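You operate a simulated robot arm through the tools that you are given. There is no shell and no other tool.

The job below is to be done with a simulated two-armed robot. You get a single attempt, and the scene is never put back.

## Task
Turn the blue driver dial to 3. Take the yellow bracket that says "3" from the build bench top and leave it on the flat black panel. Open the panel bench drawer, fetch the white cap button and set it in the inside of the panel bench drawer, then shut the drawer. Fetch the black bar and set it on the flat purple panel. Count the red cans on the build bench top, then put as many of the silver cans from the build bench top on the white pad there. Put the green module labelled "45" from the build bench top on top of the cream box on the top of the fill bench. Any order will do. Set down upright: silver can.

Only the result counts: the job must be done as asked and must still hold three seconds after the hand-in. Knocking over, shifting, dropping, spilling or breaking anything else fails it. A push-on lid holds only when it is set on centred and level and pressed home; a screw cap is set on level and turned clockwise until tight.

## Robot
Two 7-joint arms with two-finger grippers on one trunk, on a base that drives. Base frame: it is fixed to the floor where the robot stands at the start and does not move with it; the origin is under the middle of the robot, x ahead of it, y to its left, z up. Units: cm, degrees, N and s.
The left shoulder is at the start at [6, 12.3, 94.5], the right one opposite. With the tool pointing down near the work surface each hand reaches from about 36 to 80 cm from the robot's upright axis, wherever it stands, measured 20 degrees to its own side. Places, roughly: black bar [-400, 0, 75]; blue driver dial [-320, 20, 90]; cream box [-75, 75, 75]; flat black panel (13x17x2 cm) [-650, -30, 80]; flat purple panel (13x17x2 cm) [-640, -30, 80]; green module [-275, 25, 75]; inside of the panel bench drawer [-630, -30, 60]; panel bench drawer [-630, -40, 70]; red can [-425, -25, 100]; silver can [-425, 25, 100]; white cap button (3x3x4 cm) [-400, 20, 90]; white pad (15x15x2 cm) [-410, 50, 80]; yellow bracket [-350, 25, 75]. Payload 1.47 kg a hand.
The TCP of each hand is the grasp point between the finger pads, 1.6 cm short of the fingertips. In the tool frame z runs along the fingers and y along their closing line. The gripper opens to 8.7 cm. The gripper's body begins 5.5 cm behind the TCP.
Orientation is that of the tool frame in the base frame, as a unit quaternion [w, x, y, z]. With the fingers straight down and closing along the base's y, the tool's x points along the base's -x, its y along +y and its z along -z.

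## Interface
- The arms move only by the tool arm_command. It takes "left_targets", "right_targets" or both (then of equal length, played together; a hand with none holds still); each is one flat list of numbers, 7 for each row, row after row: the shift along the tool's x, y, z in cm, then the turn, a rotation vector about the tool's x, y, z in degrees, then the finger opening in cm, from 0 to 8.7. In form: [x, y, z, rx, ry, rz, jaw, x, y, z, rx, ry, rz, jaw, ...]. A call has 1 to 20 rows; each row shifts and turns the commanded pose from where the row before left it, along the tool's axes as they then stand. Each row takes 0.2 s and may step no farther than 5 cm and 8.6 degrees from the row before; otherwise, or with a gripper value out of range, the whole call is refused. A pose out of reach is approached as far as the arm can. The call stops where the force on the tool passes 40 N (or 10 N more than at its start, if that is more) or the arm is blocked; 0.2 s more then pass. The fingers move at their own pace (about 15.3 cm/s each) and stop on an object; they squeeze with about 28 N. The grip force told is the motor's: it shows also when the fingers shut on nothing. Time passes only in rows, and 0.2 s behind the last, so rows that do not move let the fingers close. It gives the time, the measured TCP pose, the force on the tool (base axes), the opening and the grip force at its end, in the units of the frame above (readings bear some noise), with the torque about the TCP (base axes, N m) and any sound that the robot's microphone picked up, and new pictures: "show" is both (left out), scene, wrist or none (wrist: the cameras of the hands that moved).
- Cameras (640 x 400 px; columns grow to the right, rows downward): "scene" is now at [10.75, 1.45, 150.84]; the picture's right is [0.14, -0.99, 0.00], its down [-0.66, -0.09, -0.75] and it looks along [0.74, 0.10, -0.67] (base axes); focal length 285 px, centre (320, 200). "left" rides on the left gripper at [7.3, -1.2, -9] in its tool frame; the picture's right is [0.16, 0.99, 0.00], its down [-0.72, 0.12, -0.68] and it looks along [-0.67, 0.11, 0.73] (tool axes); focal length 247 px, centre (320, 200). "right" rides on the right gripper at [7.3, 1.2, -9] in its tool frame; the picture's right is [-0.16, 0.99, 0.00], its down [-0.72, -0.12, -0.68] and it looks along [-0.67, -0.11, 0.73] (tool axes); focal length 247 px, centre (320, 200). There is no depth. A picture from a camera that has moved, and an enlarged one, comes with that camera's place and axes in the base frame and with its lens. The place of the scene camera against the robot may be out by one fixed shift of up to 1.8 cm in any direction.
- lift_body(by): slides the trunk up (or, below 0, down) by that many cm; the arms and the scene camera ride with it, the base frame stays. It gives what a move gives, with no picture.
- drive_base(legs): drives the robot by 1 to 6 legs, each [ahead, left, turn to the left] in cm, cm and degrees, along the robot's own axes; the way and the turn of a leg run together, so that a leg with both is an arc; at most 150 cm and 180 degrees a leg. The arms and the cameras ride along, it lands a little off, and it stops where it bumps. It gives what a move gives, and a new picture of the scene camera.
- aim_head(pan, tilt): turns the head with the scene camera to pan (to the left, within 120 degrees either way) and tilt (down, from -29 to 69), counted from straight ahead of the robot. It gives what a move gives, and a new picture of the scene camera.
- enlarge(camera, box): a new picture of the part [left, top, right, bottom] of that camera's present view, enlarged. No time passes.
- sign_off(): hands the job in; it is judged then, once.

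Places have to be worked out from the pictures, the camera data and where the tool is seen. Open the grippers and draw the arms clear of the work before you hand the job in, unless the task says otherwise.

The tools are called after "Request:" as a command line: name --argument value ..., lists and objects as JSON in quotes. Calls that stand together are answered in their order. arm_command: Moves the arms, as the interface text tells. Its arguments: {"type":"object","properties":{"left_targets":{"type":"array"},"right_targets":{"type":"array"},"show":{"type":"string","enum":["both","scene","wrist","none"]}},"required":[]} The other tools are called the same way: lift_body (by) slides the trunk up or down; drive_base (legs) drives the base; aim_head (pan, tilt) turns the head that bears the scene camera; enlarge (camera, box) takes an enlarged picture of a part of a camera's view; sign_off () hands the job in.

At the start:

```text
time_s: 0.0
left_eef_pos: [52.97, 28.27, 115.49]
left_ee_rot: [0.0, -0.001, 1.0, 0.0]
left_wrist_force: [-0.3, 0.1, -0.6]
left_ft_torque: [0.01, 0.01, 0.01]
left_width: 8.71
left_finger_force: 0.1
right_eef_pos: [42.52, -19.03, 108.24]
right_ee_rot: [0.0, 0.0, 1.0, 0.001]
right_wrist_force: [0.9, -0.4, -0.1]
right_ft_torque: [-0.02, 0.01, 0.02]
right_width: 8.7
right_finger_force: 0.0
trunk travel left (down, up): [-10.0, 13.0]
robot x, y, heading: [-0.17, -0.21, 0.0]
head pan, tilt: [7.9, 41.8]
```

scene: 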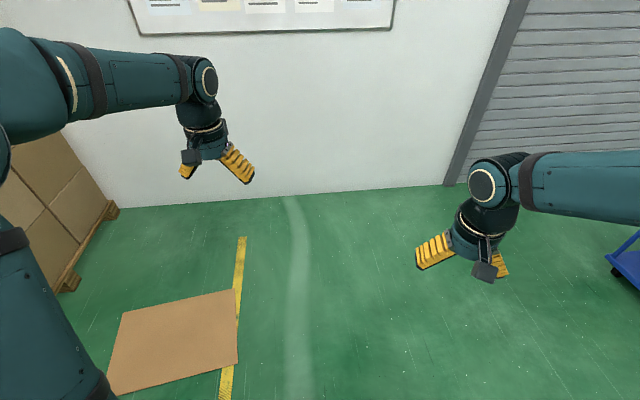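
right: 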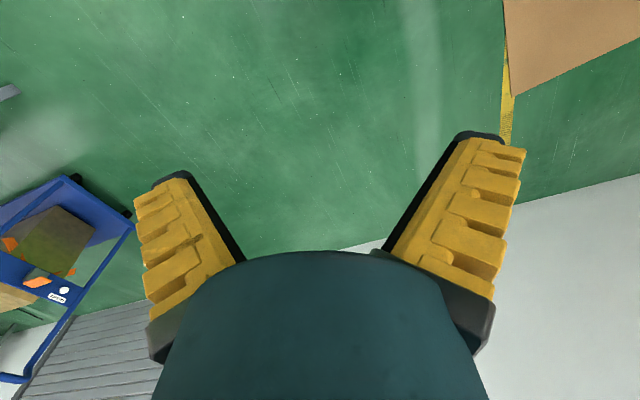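
left: 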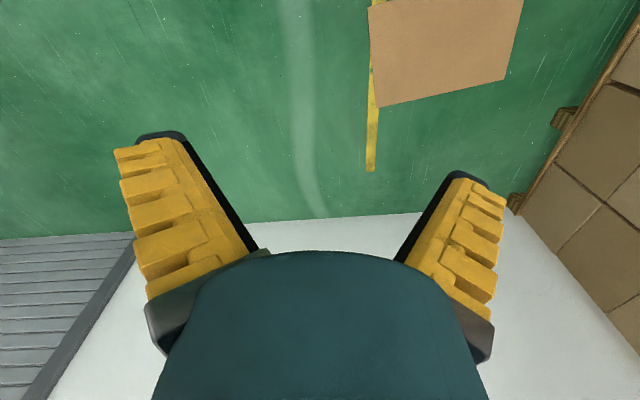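

The start view shows only wall and floor ahead; the work lies behind the robot. I'll look around with the head first.

Request:
aim_head --pan 110 --tilt 25

Request:
aim_head --pan -110 --tilt 25

```text
time_s: 1.8
left_eef_pos: [52.81, 28.23, 115.63]
left_ee_rot: [0.0, 0.0, 1.0, 0.0]
left_wrist_force: [-0.1, 0.4, -0.3]
left_ft_torque: [0.0, 0.02, 0.02]
left_width: 8.72
left_finger_force: 0.1
right_eef_pos: [42.57, -18.93, 108.24]
right_ee_rot: [0.0, 0.001, 1.0, 0.001]
right_wrist_force: [-0.8, -1.1, 0.1]
right_ft_torque: [-0.01, -0.01, 0.03]
right_width: 8.71
right_finger_force: 0.1
trunk travel left (down, up): [-10.0, 13.0]
robot x, y, heading: [-0.09, -0.09, 0.4]
head pan, tilt: [110.0, 25.0]
camera scene: at [-0.69, 8.95, 153.43], right [0.94, 0.34, 0.0], down [0.14, -0.4, -0.91], along [-0.31, 0.85, -0.42], focal length 285 px, centre (320, 200)
```

scene: 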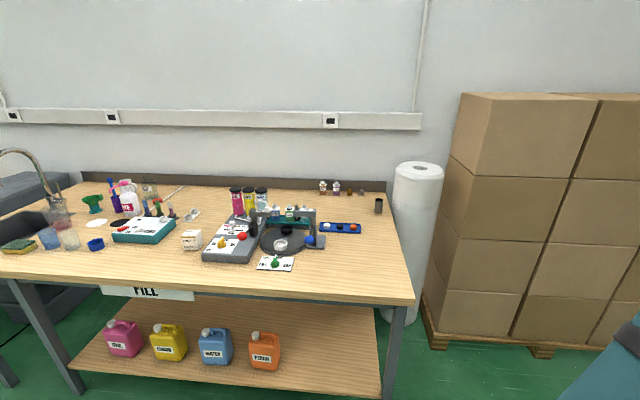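

```text
time_s: 5.0
left_eef_pos: [52.94, 28.25, 115.39]
left_ee_rot: [0.0, 0.0, 1.0, 0.0]
left_wrist_force: [0.3, 1.0, -0.2]
left_ft_torque: [-0.02, -0.02, -0.04]
left_width: 8.67
left_finger_force: 0.1
right_eef_pos: [42.37, -18.94, 108.25]
right_ee_rot: [0.0, 0.0, 1.0, 0.0]
right_wrist_force: [-0.3, 0.0, 0.5]
right_ft_torque: [-0.04, 0.0, 0.01]
right_width: 8.73
right_finger_force: 0.2
trunk travel left (down, up): [-10.0, 13.0]
robot x, y, heading: [0.09, -0.12, -0.3]
head pan, tilt: [-110.0, 25.0]
camera scene: at [-0.69, -8.37, 153.44], right [-0.94, 0.34, 0.0], down [0.14, 0.4, -0.91], along [-0.31, -0.85, -0.42], focal length 285 px, centre (320, 200)
```

scene: 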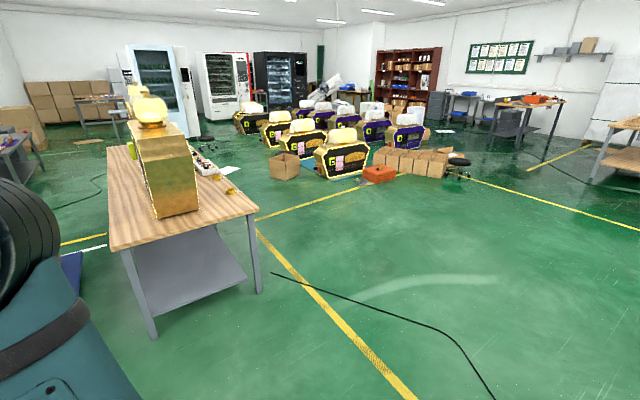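

The fill bench lies to the left; the room seems turned about 15° against the base frame. I'll turn the robot to face the bench row and look.

Request:
drive_base --legs '[[0, 0, 105.5]]'

Request:
aim_head --pan 0 --tilt 30

Request:
aim_head --pan 75 --tilt 15

```text
time_s: 9.8
left_eef_pos: [-41.88, 43.02, 115.6]
left_ee_rot: [0.0, 0.799, -0.601, 0.0]
left_wrist_force: [-0.1, -0.1, -0.7]
left_ft_torque: [-0.04, 0.0, 0.03]
left_width: 8.69
left_finger_force: 0.0
right_eef_pos: [6.48, 46.02, 108.2]
right_ee_rot: [0.001, 0.799, -0.601, 0.0]
right_wrist_force: [-0.5, -0.2, 0.5]
right_ft_torque: [-0.01, 0.0, -0.01]
right_width: 8.68
right_finger_force: 0.2
trunk travel left (down, up): [-10.0, 13.0]
robot x, y, heading: [0.18, -0.16, 106.0]
head pan, tilt: [-110.0, 25.0]
camera scene: at [10.36, 0.62, 153.44], right [-0.07, -1.0, 0.0], down [-0.42, 0.03, -0.91], along [0.9, -0.06, -0.42], focal length 285 px, centre (320, 200)
```

scene: 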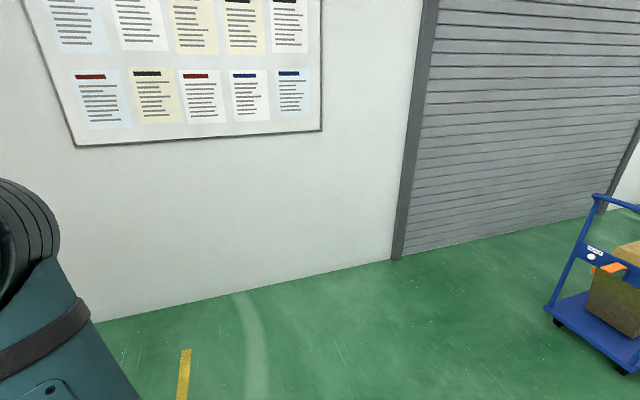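

```text
time_s: 11.7
left_eef_pos: [-41.91, 43.09, 115.5]
left_ee_rot: [0.0, 0.8, -0.6, 0.0]
left_wrist_force: [0.1, 0.4, -0.3]
left_ft_torque: [0.0, 0.03, 0.01]
left_width: 8.71
left_finger_force: 0.2
right_eef_pos: [6.4, 45.91, 108.29]
right_ee_rot: [0.0, 0.799, -0.601, 0.0]
right_wrist_force: [0.4, 0.0, 0.3]
right_ft_torque: [-0.02, 0.0, 0.0]
right_width: 8.71
right_finger_force: 0.1
trunk travel left (down, up): [-10.0, 13.0]
robot x, y, heading: [0.09, 0.57, 105.9]
head pan, tilt: [0.0, 30.0]
camera scene: at [-1.32, 9.94, 152.64], right [0.96, 0.28, 0.0], down [0.14, -0.48, -0.87], along [-0.24, 0.83, -0.5], focal length 285 px, centre (320, 200)
```

scene: 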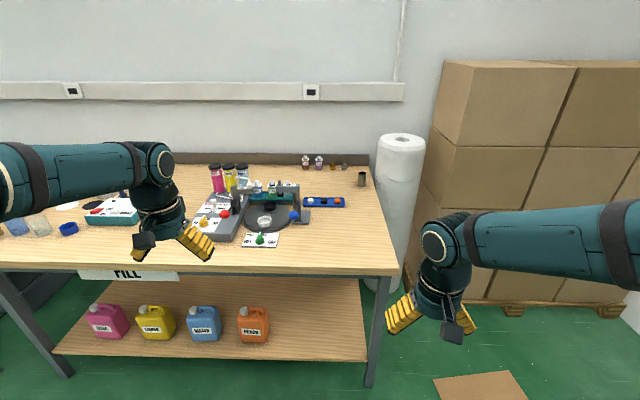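

```text
time_s: 13.2
left_eef_pos: [-41.88, 42.96, 115.51]
left_ee_rot: [-0.001, 0.799, -0.601, 0.0]
left_wrist_force: [-0.6, -0.8, 0.9]
left_ft_torque: [0.01, 0.0, -0.01]
left_width: 8.72
left_finger_force: 0.0
right_eef_pos: [6.46, 46.01, 108.18]
right_ee_rot: [0.0, 0.799, -0.601, 0.0]
right_wrist_force: [0.7, 0.7, -0.5]
right_ft_torque: [-0.01, 0.01, 0.0]
right_width: 8.71
right_finger_force: 0.2
trunk travel left (down, up): [-10.0, 13.0]
robot x, y, heading: [-0.39, 0.08, 106.0]
head pan, tilt: [75.0, 15.0]
camera scene: at [-8.16, 1.07, 155.06], right [-0.02, 1.0, 0.0], down [0.26, 0.0, -0.97], along [-0.97, -0.02, -0.26], focal length 285 px, centre (320, 200)
```

scene: 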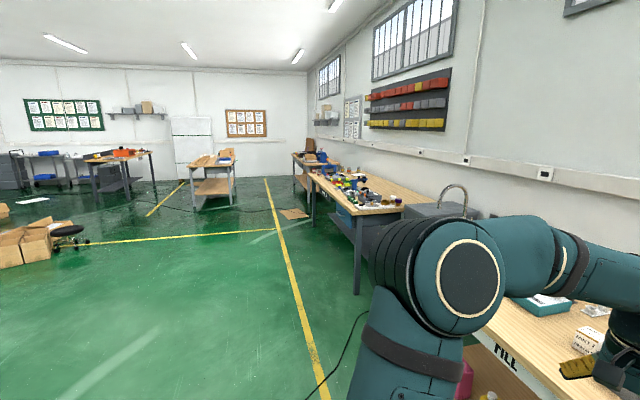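

The build bench stands further along the same wall. I'll drive sideways (to the robot's left) past the fill bench to the build bench and look.

Request:
drive_base --legs '[[0, 150, 0], [0, 140, 0]]'

Request:
aim_head --pan 0 --tilt 30

Request:
aim_head --pan 45 --tilt 30

```text
time_s: 38.6
left_eef_pos: [-321.06, -40.51, 115.58]
left_ee_rot: [0.0, 0.801, -0.599, 0.0]
left_wrist_force: [0.2, 0.0, 0.1]
left_ft_torque: [-0.03, -0.02, -0.01]
left_width: 8.7
left_finger_force: 0.0
right_eef_pos: [-272.69, -37.04, 108.27]
right_ee_rot: [0.0, 0.801, -0.599, 0.0]
right_wrist_force: [0.2, -0.5, -0.3]
right_ft_torque: [0.0, -0.04, -0.02]
right_width: 8.68
right_finger_force: 0.0
trunk travel left (down, up): [-10.0, 13.0]
robot x, y, heading: [-278.88, -83.14, 106.6]
head pan, tilt: [75.0, 15.0]
camera scene: at [-287.01, -82.2, 155.06], right [-0.03, 1.0, 0.0], down [0.26, 0.01, -0.97], along [-0.97, -0.03, -0.26], focal length 285 px, centre (320, 200)
```

scene: 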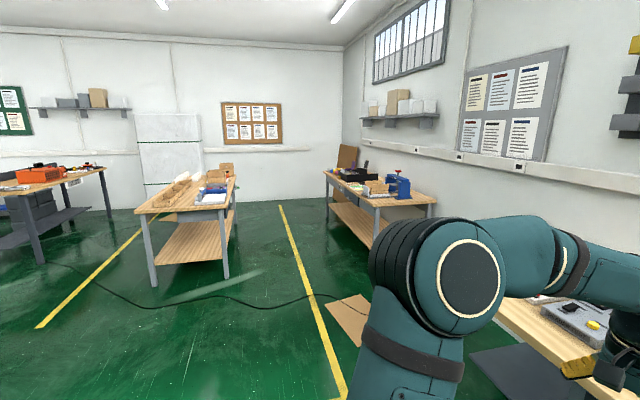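

```text
time_s: 40.0
left_eef_pos: [-320.98, -40.56, 115.51]
left_ee_rot: [0.0, 0.801, -0.598, 0.001]
left_wrist_force: [0.0, -0.2, 0.3]
left_ft_torque: [-0.01, 0.04, -0.02]
left_width: 8.7
left_finger_force: 0.1
right_eef_pos: [-272.74, -37.12, 108.26]
right_ee_rot: [0.001, 0.802, -0.598, -0.001]
right_wrist_force: [0.4, 0.2, 0.1]
right_ft_torque: [0.02, 0.03, 0.01]
right_width: 8.72
right_finger_force: 0.1
trunk travel left (down, up): [-10.0, 13.0]
robot x, y, heading: [-278.88, -82.93, 106.3]
head pan, tilt: [0.0, 30.0]
camera scene: at [-280.24, -73.28, 152.64], right [0.96, 0.28, 0.0], down [0.14, -0.48, -0.87], along [-0.25, 0.83, -0.5], focal length 285 px, centre (320, 200)
```

scene: 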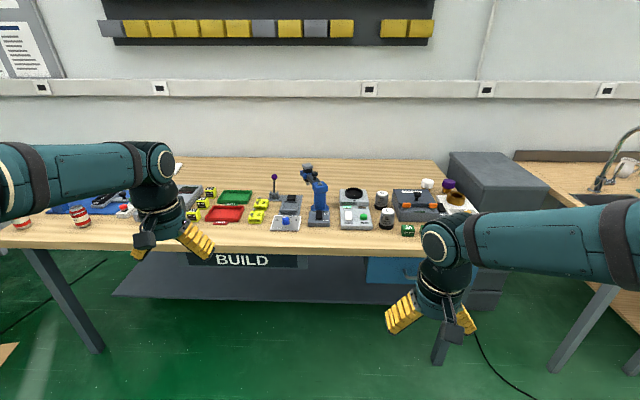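

```text
time_s: 41.2
left_eef_pos: [-320.9, -40.56, 115.6]
left_ee_rot: [0.0, 0.801, -0.599, 0.0]
left_wrist_force: [-0.2, -0.7, 0.8]
left_ft_torque: [-0.01, -0.01, -0.01]
left_width: 8.69
left_finger_force: 0.0
right_eef_pos: [-272.7, -36.99, 108.26]
right_ee_rot: [0.0, 0.802, -0.598, -0.001]
right_wrist_force: [-0.8, -0.3, 0.4]
right_ft_torque: [0.0, 0.0, 0.0]
right_width: 8.72
right_finger_force: 0.0
trunk travel left (down, up): [-10.0, 13.0]
robot x, y, heading: [-278.81, -83.28, 106.3]
head pan, tilt: [45.0, 30.0]
camera scene: at [-285.61, -77.63, 152.64], right [0.48, 0.88, 0.0], down [0.44, -0.24, -0.87], along [-0.76, 0.41, -0.5], focal length 285 px, centre (320, 200)
```

scene: 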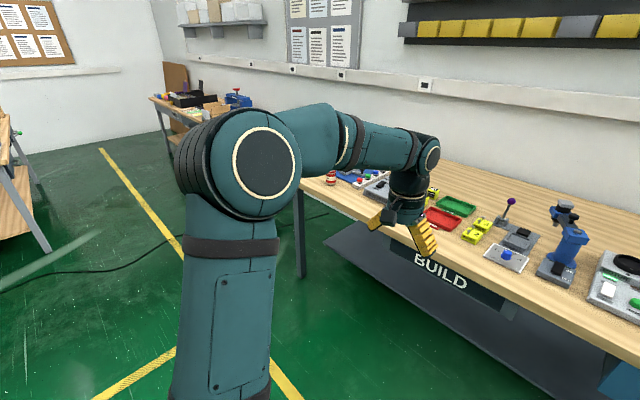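

The build bench with red/green trays, blue driver, tan/yellow brackets and modules is ahead. I'll look closer with enlarged pictures.

Request:
aim_head --pan 0 --tilt 35

Request:
enlarge --camera "scene" --box '[0, 100, 240, 250]'

Request:
enlarge --camera "scene" --box '[180, 100, 340, 220]'

Request:
enlarge --camera "scene" --box '[320, 100, 500, 220]'

```text
time_s: 42.3
left_eef_pos: [-320.93, -40.51, 115.53]
left_ee_rot: [0.0, 0.801, -0.599, 0.0]
left_wrist_force: [0.9, 0.9, -0.6]
left_ft_torque: [0.02, 0.01, -0.02]
left_width: 8.69
left_finger_force: 0.0
right_eef_pos: [-272.65, -37.03, 108.24]
right_ee_rot: [0.0, 0.801, -0.599, 0.0]
right_wrist_force: [0.1, -0.5, -0.4]
right_ft_torque: [0.0, 0.02, 0.0]
right_width: 8.69
right_finger_force: 0.2
trunk travel left (down, up): [-10.0, 13.0]
robot x, y, heading: [-279.3, -83.0, 106.4]
head pan, tilt: [0.0, 35.0]
camera scene: at [-280.17, -73.51, 151.86], right [0.96, 0.28, 0.0], down [0.16, -0.55, -0.82], along [-0.23, 0.79, -0.57], focal length 285 px, centre (320, 200)
```

scene: 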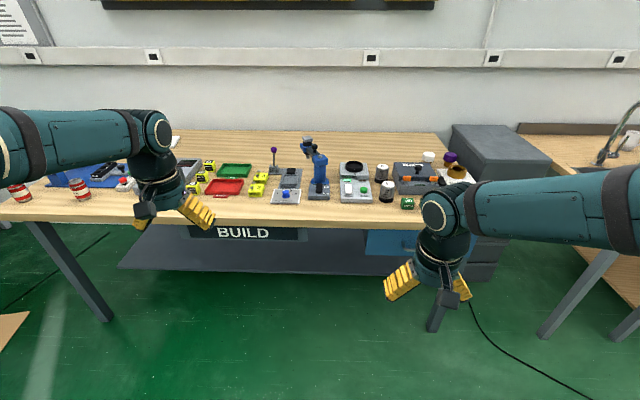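

```text
2.67 times, centred on (120, 175) of scene
camera zoom: at [-280.17, -73.51, 151.86], right [0.96, 0.28, 0.0], down [0.16, -0.55, -0.82], along [-0.23, 0.79, -0.57], focal length 759 px, centre (853, 267)
```

zoom: 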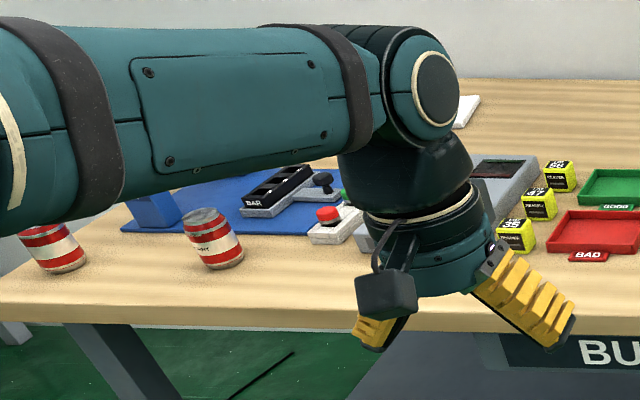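

```text
3.33 times, centred on (260, 160) of scene
camera zoom: at [-280.17, -73.51, 151.86], right [0.96, 0.28, 0.0], down [0.16, -0.55, -0.82], along [-0.23, 0.79, -0.57], focal length 949 px, centre (520, 333)
```

zoom: 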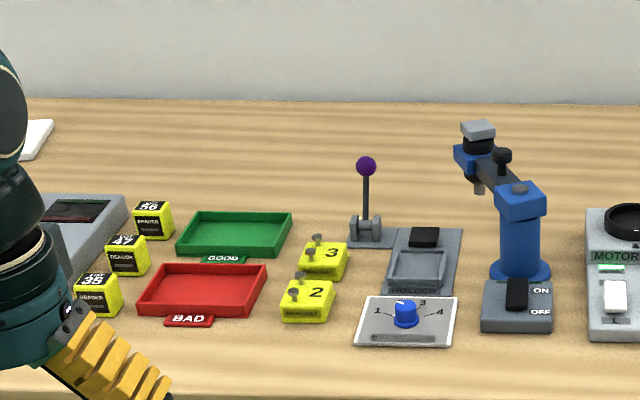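

```text
3.33 times, centred on (410, 160) of scene
camera zoom: at [-280.17, -73.51, 151.86], right [0.96, 0.28, 0.0], down [0.16, -0.55, -0.82], along [-0.23, 0.79, -0.57], focal length 949 px, centre (20, 333)
```

zoom: 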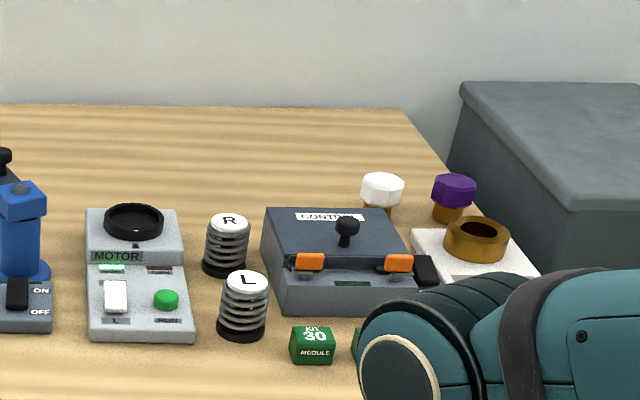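

Views are good. I'll drive nearer the bench (about 50 cm), squaring up by 1.5°, and then look down at the items.

Request:
drive_base --legs '[[0, 0, -1.5], [48, 0, 0]]'

Request:
aim_head --pan 0 --tilt 55

Request:
aim_head --pan 45 --tilt 40

Request:
aim_head --pan -45 --tilt 45

```text
time_s: 45.5
left_eef_pos: [-332.19, 6.66, 115.51]
left_ee_rot: [0.0, 0.793, -0.609, -0.001]
left_wrist_force: [0.9, -0.1, -0.4]
left_ft_torque: [-0.02, 0.03, -0.01]
left_width: 8.73
left_finger_force: 0.1
right_eef_pos: [-283.81, 8.76, 108.33]
right_ee_rot: [0.001, 0.793, -0.609, 0.001]
right_wrist_force: [-0.1, 0.3, 0.0]
right_ft_torque: [-0.03, 0.0, -0.01]
right_width: 8.71
right_finger_force: 0.1
trunk travel left (down, up): [-10.0, 13.0]
robot x, y, heading: [-291.1, -37.2, 104.6]
head pan, tilt: [0.0, 35.0]
camera scene: at [-292.27, -27.38, 151.85], right [0.97, 0.26, 0.0], down [0.15, -0.55, -0.82], along [-0.21, 0.79, -0.57], focal length 285 px, centre (320, 200)
```

scene: 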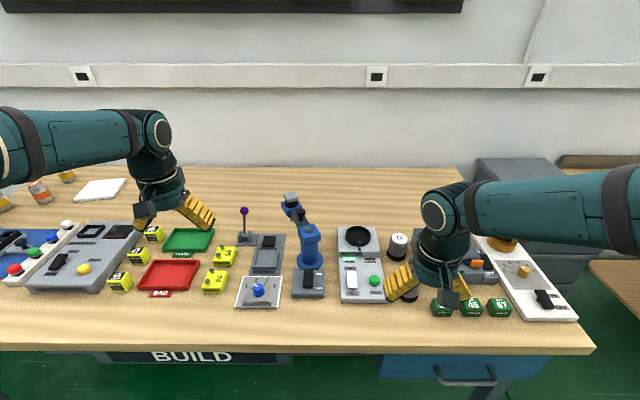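

```text
time_s: 46.3
left_eef_pos: [-332.26, 6.54, 115.43]
left_ee_rot: [0.0, 0.793, -0.609, 0.0]
left_wrist_force: [-0.1, -0.2, 0.1]
left_ft_torque: [-0.01, 0.01, -0.01]
left_width: 8.7
left_finger_force: 0.0
right_eef_pos: [-283.79, 8.75, 108.15]
right_ee_rot: [0.0, 0.793, -0.609, 0.0]
right_wrist_force: [0.3, -0.2, 1.6]
right_ft_torque: [-0.01, 0.01, 0.0]
right_width: 8.7
right_finger_force: 0.1
trunk travel left (down, up): [-10.0, 13.0]
robot x, y, heading: [-291.41, -37.36, 105.1]
head pan, tilt: [0.0, 55.0]
camera scene: at [-291.84, -28.98, 149.04], right [0.97, 0.26, 0.0], down [0.21, -0.79, -0.57], along [-0.15, 0.55, -0.82], focal length 285 px, centre (320, 200)
```

scene: 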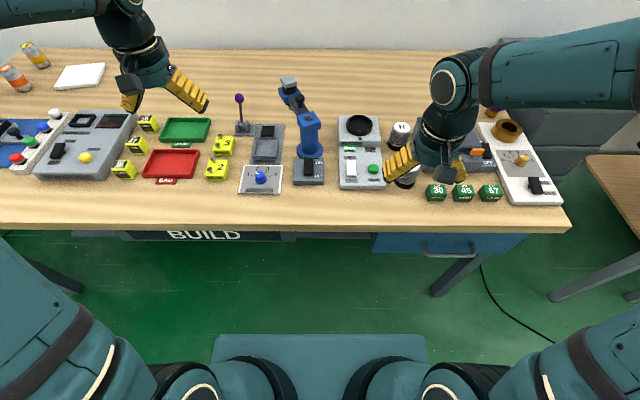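

```text
time_s: 47.4
left_eef_pos: [-332.2, 6.51, 115.54]
left_ee_rot: [-0.001, 0.794, -0.608, -0.001]
left_wrist_force: [-0.6, -0.2, -0.2]
left_ft_torque: [-0.01, 0.0, 0.01]
left_width: 8.69
left_finger_force: 0.1
right_eef_pos: [-283.91, 8.62, 108.22]
right_ee_rot: [0.0, 0.793, -0.609, 0.0]
right_wrist_force: [0.4, -0.1, -0.6]
right_ft_torque: [0.03, 0.02, -0.01]
right_width: 8.7
right_finger_force: 0.1
trunk travel left (down, up): [-10.0, 13.0]
robot x, y, heading: [-291.1, -37.1, 105.0]
head pan, tilt: [45.0, 40.0]
camera scene: at [-297.33, -31.7, 151.1], right [0.5, 0.87, 0.0], down [0.56, -0.32, -0.77], along [-0.66, 0.38, -0.64], focal length 285 px, centre (320, 200)
```

scene: 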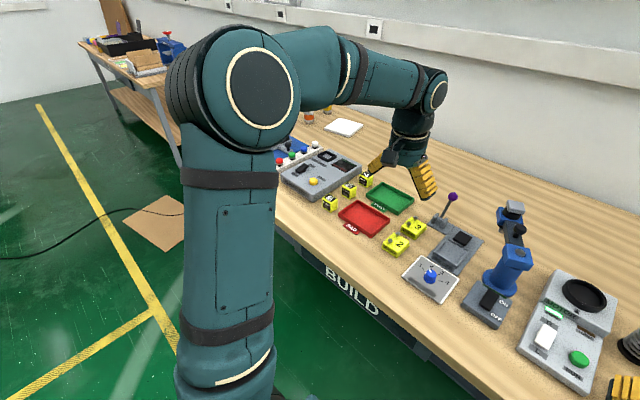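

```text
time_s: 49.1
left_eef_pos: [-332.18, 6.62, 115.59]
left_ee_rot: [0.0, 0.794, -0.608, 0.0]
left_wrist_force: [0.0, 0.8, 0.0]
left_ft_torque: [0.01, 0.0, -0.01]
left_width: 8.69
left_finger_force: 0.1
right_eef_pos: [-283.67, 8.73, 108.3]
right_ee_rot: [0.0, 0.793, -0.609, 0.0]
right_wrist_force: [0.6, -0.4, 0.4]
right_ft_torque: [-0.02, 0.02, -0.01]
right_width: 8.7
right_finger_force: 0.1
trunk travel left (down, up): [-10.0, 13.0]
robot x, y, heading: [-291.11, -37.35, 105.1]
head pan, tilt: [-45.0, 45.0]
camera scene: at [-285.91, -28.91, 150.38], right [0.87, -0.5, 0.0], down [-0.35, -0.61, -0.71], along [0.35, 0.61, -0.71], focal length 285 px, centre (320, 200)
```

scene: 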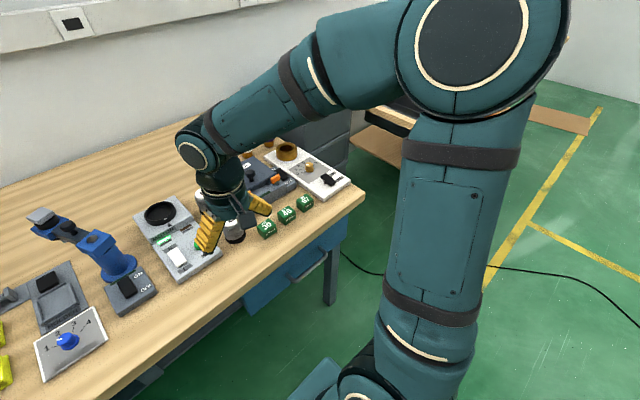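

I see modules 30/45/57 at front right, the dial at centre left. Back to pan 0 for enlarged details.

Request:
aim_head --pan 0 --tilt 55

Request:
enlarge --camera "scene" --box '[220, 120, 340, 200]'

Request:
enlarge --camera "scene" --box '[400, 120, 580, 220]'

Request:
enlarge --camera "scene" --box '[0, 30, 240, 190]'

```text
time_s: 50.2
left_eef_pos: [-332.23, 6.58, 115.52]
left_ee_rot: [0.0, 0.793, -0.609, 0.0]
left_wrist_force: [-0.6, 0.3, 0.4]
left_ft_torque: [0.0, -0.01, 0.01]
left_width: 8.68
left_finger_force: 0.1
right_eef_pos: [-283.76, 8.68, 108.23]
right_ee_rot: [0.001, 0.793, -0.609, -0.001]
right_wrist_force: [-0.2, 0.1, 0.3]
right_ft_torque: [-0.03, -0.01, -0.02]
right_width: 8.7
right_finger_force: 0.0
trunk travel left (down, up): [-10.0, 13.0]
robot x, y, heading: [-291.15, -36.94, 104.8]
head pan, tilt: [0.0, 55.0]
camera scene: at [-291.83, -28.99, 149.04], right [0.97, 0.26, 0.0], down [0.21, -0.79, -0.57], along [-0.15, 0.55, -0.82], focal length 285 px, centre (320, 200)
```

scene: 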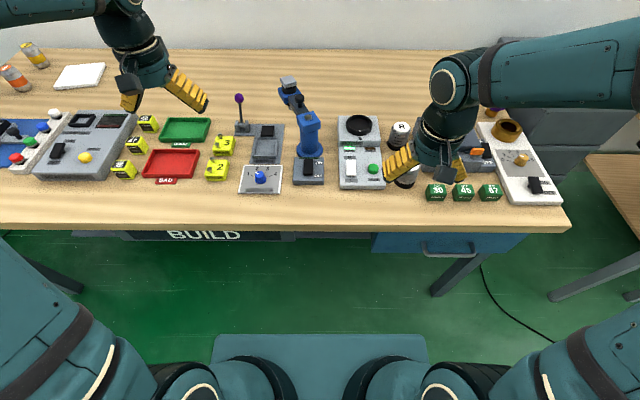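

```text
5.00 times, centred on (280, 160) of scene
camera zoom: at [-291.83, -28.99, 149.04], right [0.97, 0.26, 0.0], down [0.21, -0.79, -0.57], along [-0.15, 0.55, -0.82], focal length 1423 px, centre (520, 400)
```

zoom: 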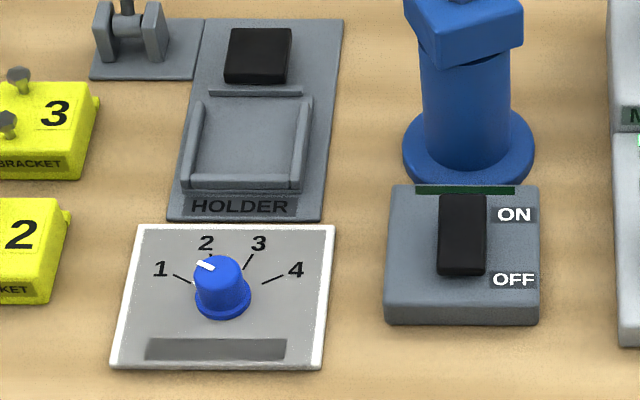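

```text
3.56 times, centred on (490, 170) of scene
camera zoom: at [-291.83, -28.99, 149.04], right [0.97, 0.26, 0.0], down [0.21, -0.79, -0.57], along [-0.15, 0.55, -0.82], focal length 1012 px, centre (-284, 307)
```

zoom: 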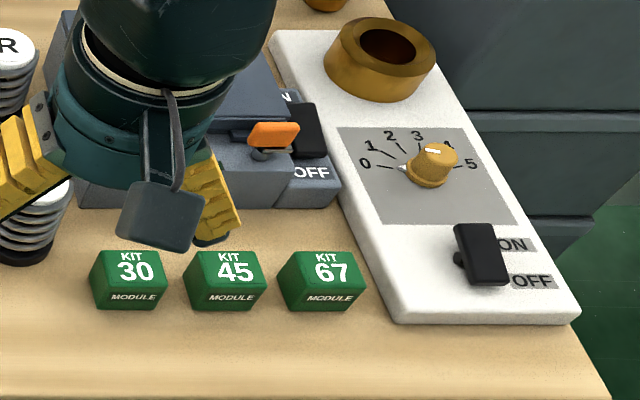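

```text
2.50 times, centred on (120, 110) of scene
camera zoom: at [-291.83, -28.99, 149.04], right [0.97, 0.26, 0.0], down [0.21, -0.79, -0.57], along [-0.15, 0.55, -0.82], focal length 712 px, centre (820, 425)
```

zoom: 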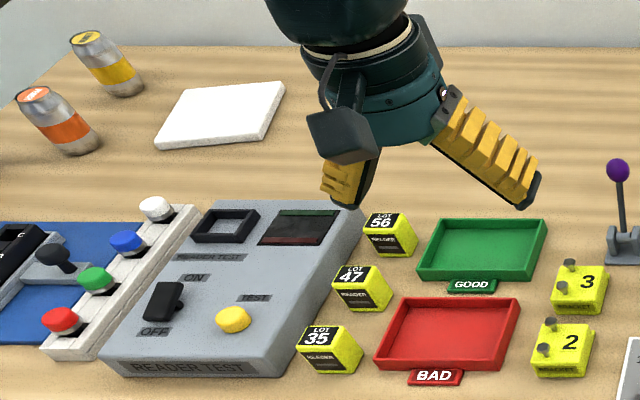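

The module row (30, 45, 67) is about 60 ahead and 45 right of the robot. I'll shift the robot 22 cm right so that the right hand can work there comfortably.

Request:
drive_base --legs '[[0, -22, 0]]'

Request:
enlarge --camera "scene" --box '[260, 120, 500, 270]'

Request:
enlarge --camera "right" --box '[0, 0, 640, 400]'

```text
time_s: 52.8
left_eef_pos: [-310.82, 12.38, 115.43]
left_ee_rot: [0.0, 0.794, -0.608, 0.001]
left_wrist_force: [-0.2, -0.2, 0.4]
left_ft_torque: [0.03, 0.01, 0.03]
left_width: 8.68
left_finger_force: 0.0
right_eef_pos: [-262.51, 14.42, 108.17]
right_ee_rot: [0.0, 0.794, -0.608, 0.0]
right_wrist_force: [-0.3, -0.3, -0.5]
right_ft_torque: [-0.04, 0.01, -0.01]
right_width: 8.7
right_finger_force: 0.1
trunk travel left (down, up): [-10.0, 13.0]
robot x, y, heading: [-269.51, -31.54, 104.9]
head pan, tilt: [0.0, 55.0]
camera scene: at [-270.43, -23.23, 149.03], right [0.97, 0.26, 0.0], down [0.21, -0.79, -0.57], along [-0.15, 0.55, -0.82], focal length 285 px, centre (320, 200)
```

scene: 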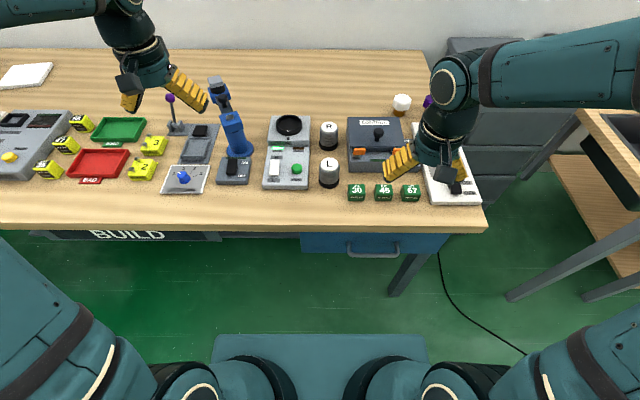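

```text
2.67 times, centred on (380, 195) of scene
camera zoom: at [-270.43, -23.23, 149.03], right [0.97, 0.26, 0.0], down [0.21, -0.79, -0.57], along [-0.15, 0.55, -0.82], focal length 759 px, centre (160, 213)
```

zoom: 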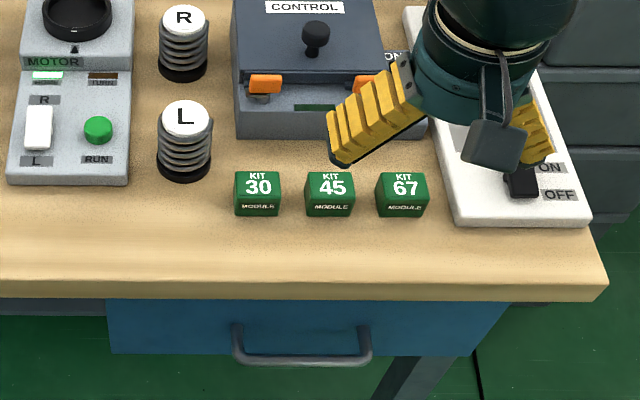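

```text
1.00 times, centred on (320, 200) of right (not enlarged: the box is as wide or as high as the picture)
camera zoom: at [-261.7, 7.12, 117.14], right [-0.99, -0.1, 0.0], down [-0.08, 0.73, 0.68], along [-0.07, 0.68, -0.73], focal length 247 px, centre (320, 200)
```

zoom: 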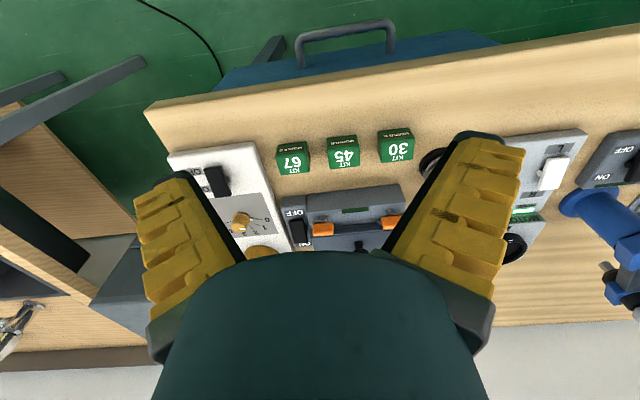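

The module 45 looks about 16 cm ahead of and slightly left of the right TCP. I'll move the right hand nearer (8 ahead, 8 down) to fix heights from a second view.

Request:
arm_command --right_targets '[-2.7, 0.3, 2.7, 0, 0, 0, 8.7, -2.7, 0.3, 2.7, 0, 0, 0, 8.7, -2.6, 0.4, 2.6, 0, 0, 0, 8.7]' --show "wrist"

```text
time_s: 53.6
left_eef_pos: [-311.01, 12.42, 115.46]
left_ee_rot: [0.001, 0.794, -0.608, 0.001]
left_wrist_force: [0.6, 0.1, 0.9]
left_ft_torque: [-0.05, -0.01, -0.02]
left_width: 8.68
left_finger_force: 0.2
right_eef_pos: [-265.52, 21.87, 100.19]
right_ee_rot: [0.0, 0.794, -0.608, -0.001]
right_wrist_force: [-0.5, -0.4, -0.2]
right_ft_torque: [0.03, -0.03, 0.01]
right_width: 8.7
right_finger_force: 0.1
trunk travel left (down, up): [-10.0, 13.0]
robot x, y, heading: [-269.77, -31.21, 105.2]
head pan, tilt: [0.0, 55.0]
camera right: at [-264.78, 14.63, 109.06], right [-0.99, -0.1, 0.0], down [-0.08, 0.73, 0.68], along [-0.07, 0.68, -0.73], focal length 247 px, centre (320, 200)
```

right: 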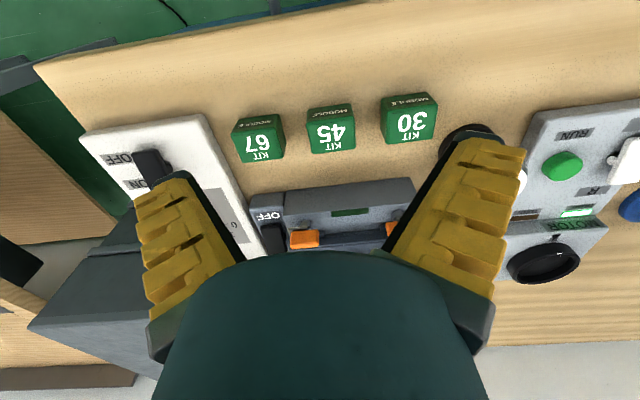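

Two wrist views put module 45's top near z≈88, about 4 cm ahead and 0.4 left of the right TCP. I'll move over it, come down to z≈94, with the jaw at 6.2 cm to clear the neighbours.

Request:
arm_command --right_targets '[-2.1, 0.2, 3, 0, 0, 0, 6.2, -2.1, 0.2, 3, 0, 0, 0, 6.2, 0, 0, 0, 0, 0, 0, 6.2]' --show "wrist"

```text
time_s: 54.4
left_eef_pos: [-310.82, 12.25, 115.61]
left_ee_rot: [0.0, 0.794, -0.609, 0.0]
left_wrist_force: [0.1, 0.8, -0.3]
left_ft_torque: [0.0, 0.02, 0.04]
left_width: 8.7
left_finger_force: 0.1
right_eef_pos: [-267.06, 25.86, 94.24]
right_ee_rot: [-0.001, 0.794, -0.608, -0.001]
right_wrist_force: [0.2, -0.2, -0.1]
right_ft_torque: [-0.01, -0.02, 0.0]
right_width: 6.63
right_finger_force: 3.4
trunk travel left (down, up): [-10.0, 13.0]
robot x, y, heading: [-269.61, -31.44, 105.0]
head pan, tilt: [0.0, 55.0]
camera right: at [-266.34, 18.56, 103.13], right [-0.99, -0.1, 0.0], down [-0.08, 0.73, 0.68], along [-0.07, 0.68, -0.73], focal length 247 px, centre (320, 200)
```

right: 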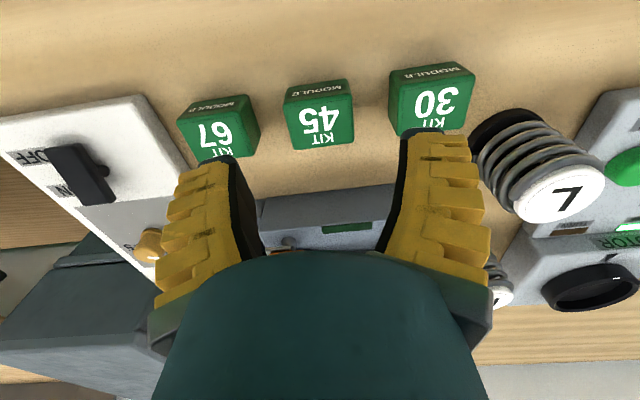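

The block sits squarely under the hand, but side gaps to the neighbours are only ~2 cm, while front and back are free. I'll turn the right gripper 90° so that the fingers go in front of and behind the block.

Request:
arm_command --right_targets '[0, 0, -1, 0, 0, 8.2, 7, 0, 0, 0, 0, 0, 8.2, 7, 0, 0, 0, 0, 0, 8.2, 7, 0, 0, 0, 0, 0, 8.2, 7, 0, 0, 0, 0, 0, 8.2, 7, 0, 0, 0, 0, 0, 8.2, 7, 0, 0, 0, 0, 0, 8.2, 7, 0, 0, 0, 0, 0, 8.2, 7, 0, 0, 0, 0, 0, 8.2, 7, 0, 0, 0, 0, 0, 8.2, 7, 0, 0, 0, 0, 0, 8, 7]' --show "both"

```text
time_s: 56.8
left_eef_pos: [-310.82, 12.31, 115.59]
left_ee_rot: [-0.001, 0.794, -0.608, 0.0]
left_wrist_force: [0.7, -0.3, -1.0]
left_ft_torque: [-0.01, -0.01, 0.01]
left_width: 8.71
left_finger_force: 0.0
right_eef_pos: [-267.04, 25.86, 95.3]
right_ee_rot: [0.0, -0.13, 0.992, 0.0]
right_wrist_force: [-0.4, 0.8, 0.2]
right_ft_torque: [0.02, 0.0, 0.02]
right_width: 7.32
right_finger_force: 3.0
trunk travel left (down, up): [-10.0, 13.0]
robot x, y, heading: [-269.68, -31.5, 104.8]
head pan, tilt: [0.0, 55.0]
camera scene: at [-270.48, -23.24, 149.03], right [0.97, 0.26, 0.0], down [0.21, -0.79, -0.57], along [-0.15, 0.55, -0.82], focal length 285 px, centre (320, 200)
camera right: at [-274.43, 25.15, 104.21], right [-0.1, 0.99, 0.0], down [0.73, 0.07, 0.68], along [0.68, 0.07, -0.73], focal length 247 px, centre (320, 200)
```

scene: 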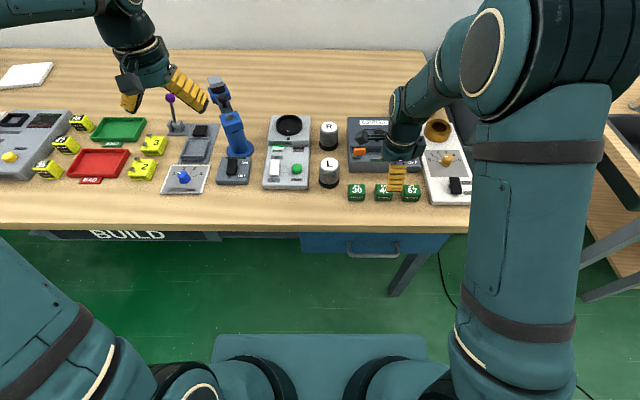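
right: 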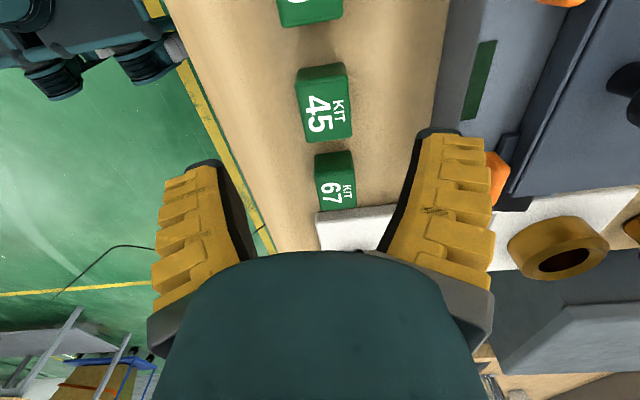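

The gripper is now turned; block 45 lies about 0.5 cm forward of the TCP line. I'll correct that and come down to z≈88.5 to look again.

Request:
arm_command --right_targets '[0, 0.5, 0, 0, 0, 0, 7, 0, 0, 3.5, 0, 0, 0, 7, 0, 0, 3.2, 0, 0, 0, 7]' --show "both"

```text
time_s: 57.6
left_eef_pos: [-310.82, 12.3, 115.51]
left_ee_rot: [0.0, 0.794, -0.608, -0.001]
left_wrist_force: [0.2, -0.4, 0.2]
left_ft_torque: [0.0, 0.01, 0.03]
left_width: 8.71
left_finger_force: 0.1
right_eef_pos: [-267.24, 26.45, 88.44]
right_ee_rot: [0.0, -0.132, 0.991, 0.0]
right_wrist_force: [0.0, -0.2, -0.3]
right_ft_torque: [0.01, -0.01, 0.03]
right_width: 7.36
right_finger_force: 2.3
trunk travel left (down, up): [-10.0, 13.0]
robot x, y, heading: [-269.84, -31.42, 105.1]
head pan, tilt: [0.0, 55.0]
camera scene: at [-270.48, -23.21, 149.03], right [0.97, 0.26, 0.0], down [0.21, -0.79, -0.57], along [-0.15, 0.55, -0.82], focal length 285 px, centre (320, 200)
camera right: at [-274.61, 25.6, 97.34], right [-0.1, 0.99, 0.0], down [0.73, 0.08, 0.68], along [0.68, 0.07, -0.73], focal length 247 px, centre (320, 200)
```

scene: 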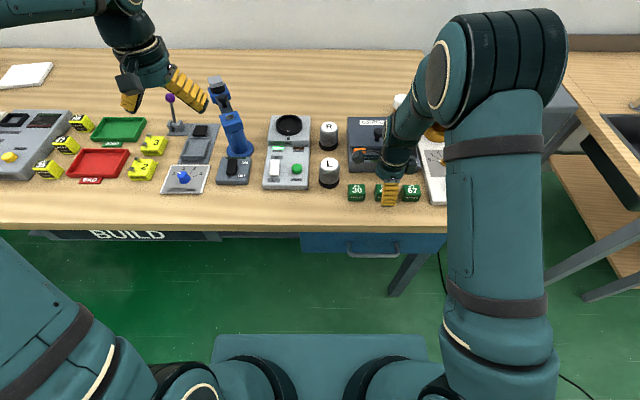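
right: 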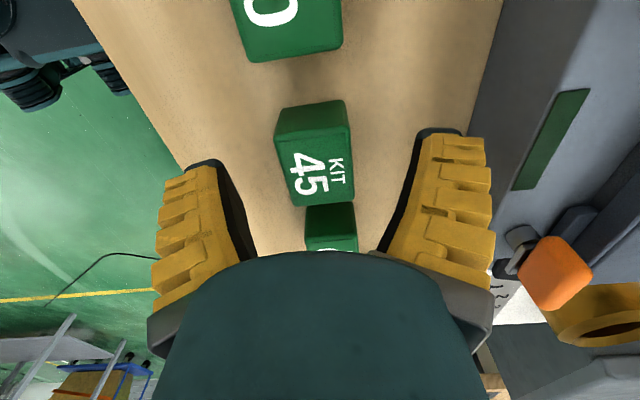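

Block top is at z≈87, bench ≈83.8, and the block is centred between the fingers. I'll go down 2.4 cm and close.

Request:
arm_command --right_targets '[0, -0.1, 2.4, 0, 0, 0, 7, 0, 0, 0, 0, 0, 0, 0, 0, 0, 0, 0, 0, 0, 0, 0, 0, 0, 0, 0, 0, 0, 0, 0, 0, 0, 0, 0, 0]' --show "wrist"

```text
time_s: 58.8
left_eef_pos: [-310.99, 12.29, 115.54]
left_ee_rot: [0.0, 0.794, -0.608, 0.001]
left_wrist_force: [0.2, 0.7, 0.2]
left_ft_torque: [-0.01, -0.01, -0.01]
left_width: 8.67
left_finger_force: 0.0
right_eef_pos: [-267.18, 26.14, 86.3]
right_ee_rot: [0.0, -0.131, 0.991, 0.001]
right_wrist_force: [0.8, 0.7, 6.6]
right_ft_torque: [0.0, -0.03, -0.03]
right_width: 2.91
right_finger_force: 28.2
trunk travel left (down, up): [-10.0, 13.0]
robot x, y, heading: [-269.82, -31.56, 105.2]
head pan, tilt: [0.0, 55.0]
camera right: at [-274.57, 25.42, 95.04], right [-0.1, 0.99, 0.0], down [0.73, 0.08, 0.68], along [0.68, 0.07, -0.73], focal length 247 px, centre (320, 200)
```

right: 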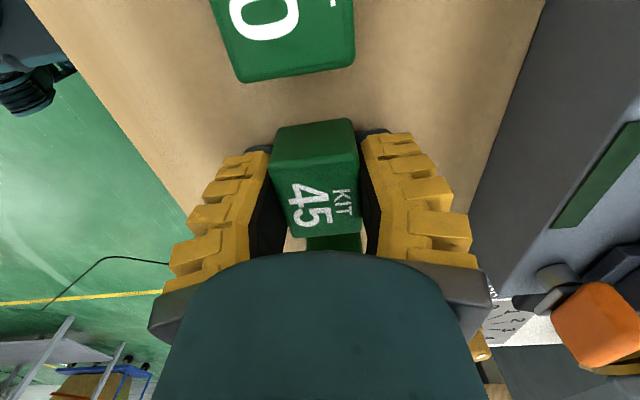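

Gripped (2.9 cm wide). I'll lift the block straight up 20 cm and check it.

Request:
arm_command --right_targets '[0, 0, -3, 0, 0, 0, 0, 0, 0, -4.5, 0, 0, 0, 0, 0, 0, -4.5, 0, 0, 0, 0, 0, 0, -4.5, 0, 0, 0, 0, 0, 0, -4.5, 0, 0, 0, 0]' --show "both"

```text
time_s: 60.0
left_eef_pos: [-310.84, 12.24, 115.45]
left_ee_rot: [0.0, 0.793, -0.609, 0.0]
left_wrist_force: [-0.1, 0.0, 0.3]
left_ft_torque: [0.01, 0.03, 0.01]
left_width: 8.7
left_finger_force: 0.1
right_eef_pos: [-267.12, 26.43, 107.29]
right_ee_rot: [0.0, -0.132, 0.991, 0.0]
right_wrist_force: [0.0, 0.1, -0.5]
right_ft_torque: [0.0, 0.01, -0.02]
right_width: 2.92
right_finger_force: 28.1
trunk travel left (down, up): [-10.0, 13.0]
robot x, y, heading: [-269.49, -31.57, 105.1]
head pan, tilt: [0.0, 55.0]
camera scene: at [-270.42, -23.32, 149.04], right [0.97, 0.26, 0.0], down [0.21, -0.79, -0.57], along [-0.15, 0.55, -0.82], focal length 285 px, centre (320, 200)
camera right: at [-274.49, 25.56, 116.22], right [-0.1, 0.99, 0.0], down [0.73, 0.08, 0.68], along [0.68, 0.07, -0.73], focal length 247 px, centre (320, 200)
```

scene: 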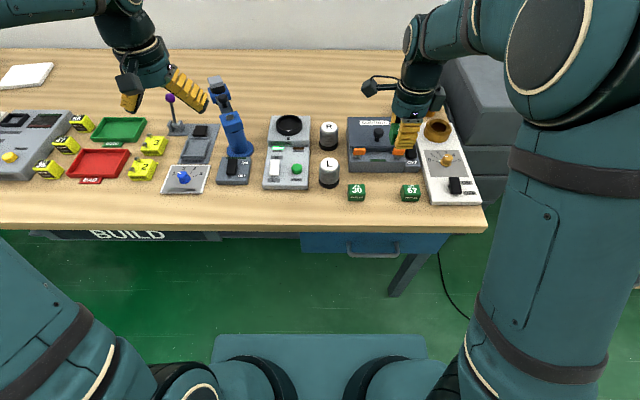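
right: 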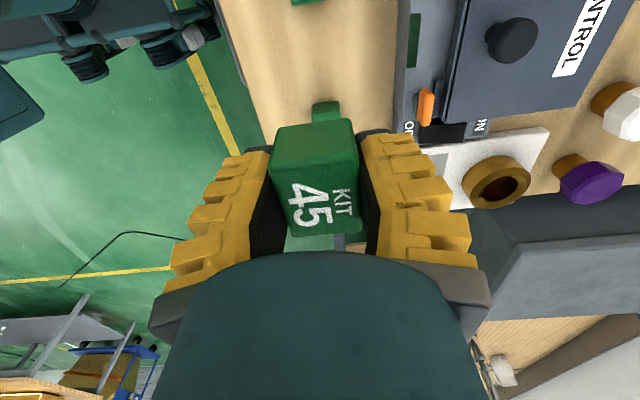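

The block is held. I'll back off from the bench, drive right about 188 cm to the fill bench, and look.

Request:
drive_base --legs '[[-45, 0, 0], [0, -100, 0], [0, -88, 0]]'

Request:
aim_head --pan 0 --tilt 40

```text
time_s: 79.0
left_eef_pos: [-119.89, 17.08, 115.45]
left_ee_rot: [0.0, 0.799, -0.602, 0.0]
left_wrist_force: [0.6, -0.1, -0.6]
left_ft_torque: [-0.02, -0.02, -0.01]
left_width: 8.67
left_finger_force: 0.0
right_eef_pos: [-76.36, 31.78, 107.19]
right_ee_rot: [0.0, -0.139, 0.99, 0.0]
right_wrist_force: [0.1, 0.2, -1.1]
right_ft_torque: [0.01, 0.02, -0.05]
right_width: 2.9
right_finger_force: 28.3
trunk travel left (down, up): [-10.0, 13.0]
robot x, y, heading: [-78.08, -26.09, 105.9]
head pan, tilt: [0.0, 55.0]
camera scene: at [-78.86, -17.91, 149.03], right [0.96, 0.28, 0.0], down [0.23, -0.79, -0.57], along [-0.16, 0.55, -0.82], focal length 285 px, centre (320, 200)
```

scene: 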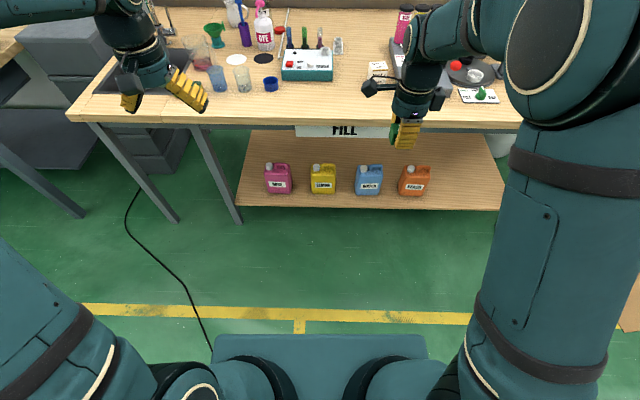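

```text
time_s: 79.8
left_eef_pos: [-119.94, 17.0, 115.63]
left_ee_rot: [0.0, 0.798, -0.602, 0.0]
left_wrist_force: [-0.3, 0.0, 0.0]
left_ft_torque: [0.03, -0.03, 0.0]
left_width: 8.71
left_finger_force: 0.0
right_eef_pos: [-76.43, 31.99, 107.23]
right_ee_rot: [0.0, -0.14, 0.99, 0.0]
right_wrist_force: [-0.1, -0.4, -0.9]
right_ft_torque: [0.02, -0.02, 0.01]
right_width: 2.88
right_finger_force: 27.8
trunk travel left (down, up): [-10.0, 13.0]
robot x, y, heading: [-78.08, -26.33, 106.0]
head pan, tilt: [0.0, 40.0]
camera scene: at [-79.23, -16.67, 151.1], right [0.96, 0.28, 0.0], down [0.18, -0.62, -0.77], along [-0.21, 0.74, -0.64], focal length 285 px, centre (320, 200)
```

scene: 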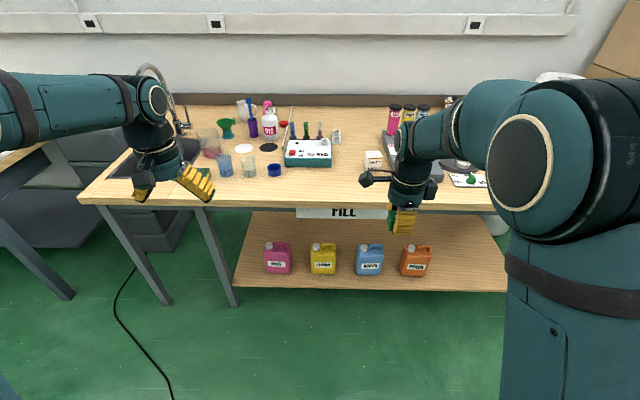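

The cream box is visible ahead right. I'll enlarge it before approaching.

Request:
enlarge --camera "scene" --box '[320, 100, 480, 200]'

Request:
drive_base --legs '[[30, 0, 0]]'

Request:
enlarge --camera "scene" --box '[300, 100, 500, 225]'

```text
4.00 times, centred on (400, 150) of scene
camera zoom: at [-79.23, -16.67, 151.1], right [0.96, 0.28, 0.0], down [0.18, -0.62, -0.77], along [-0.21, 0.74, -0.64], focal length 1138 px, centre (0, 400)
```

zoom: 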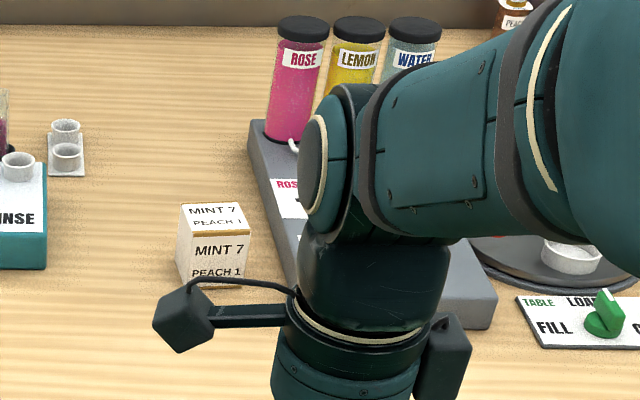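

```text
time_s: 81.8
left_eef_pos: [-128.04, 45.81, 115.44]
left_ee_rot: [0.0, 0.798, -0.603, 0.0]
left_wrist_force: [-0.9, -0.1, -0.6]
left_ft_torque: [-0.01, 0.02, 0.0]
left_width: 8.69
left_finger_force: 0.1
right_eef_pos: [-84.44, 60.48, 107.08]
right_ee_rot: [0.001, -0.139, 0.99, 0.0]
right_wrist_force: [0.2, -0.1, -1.1]
right_ft_torque: [-0.07, 0.03, 0.0]
right_width: 2.88
right_finger_force: 28.0
trunk travel left (down, up): [-10.0, 13.0]
robot x, y, heading: [-85.97, 2.4, 106.1]
head pan, tilt: [0.0, 40.0]
camera scene: at [-87.41, 12.07, 151.1], right [0.96, 0.27, 0.0], down [0.18, -0.62, -0.77], along [-0.21, 0.74, -0.64], focal length 285 px, centre (320, 200)
```

scene: 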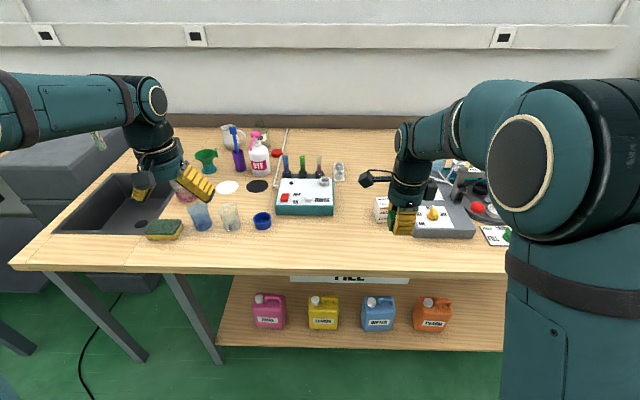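

```text
3.20 times, centred on (400, 162) of scene
camera zoom: at [-87.41, 12.07, 151.1], right [0.96, 0.27, 0.0], down [0.18, -0.62, -0.77], along [-0.21, 0.74, -0.64], focal length 911 px, centre (64, 320)
```

zoom: 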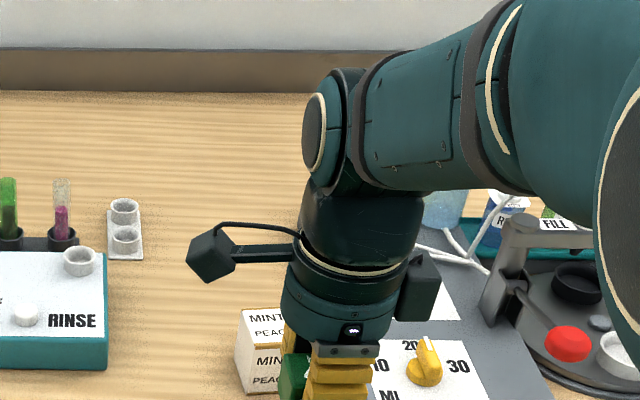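

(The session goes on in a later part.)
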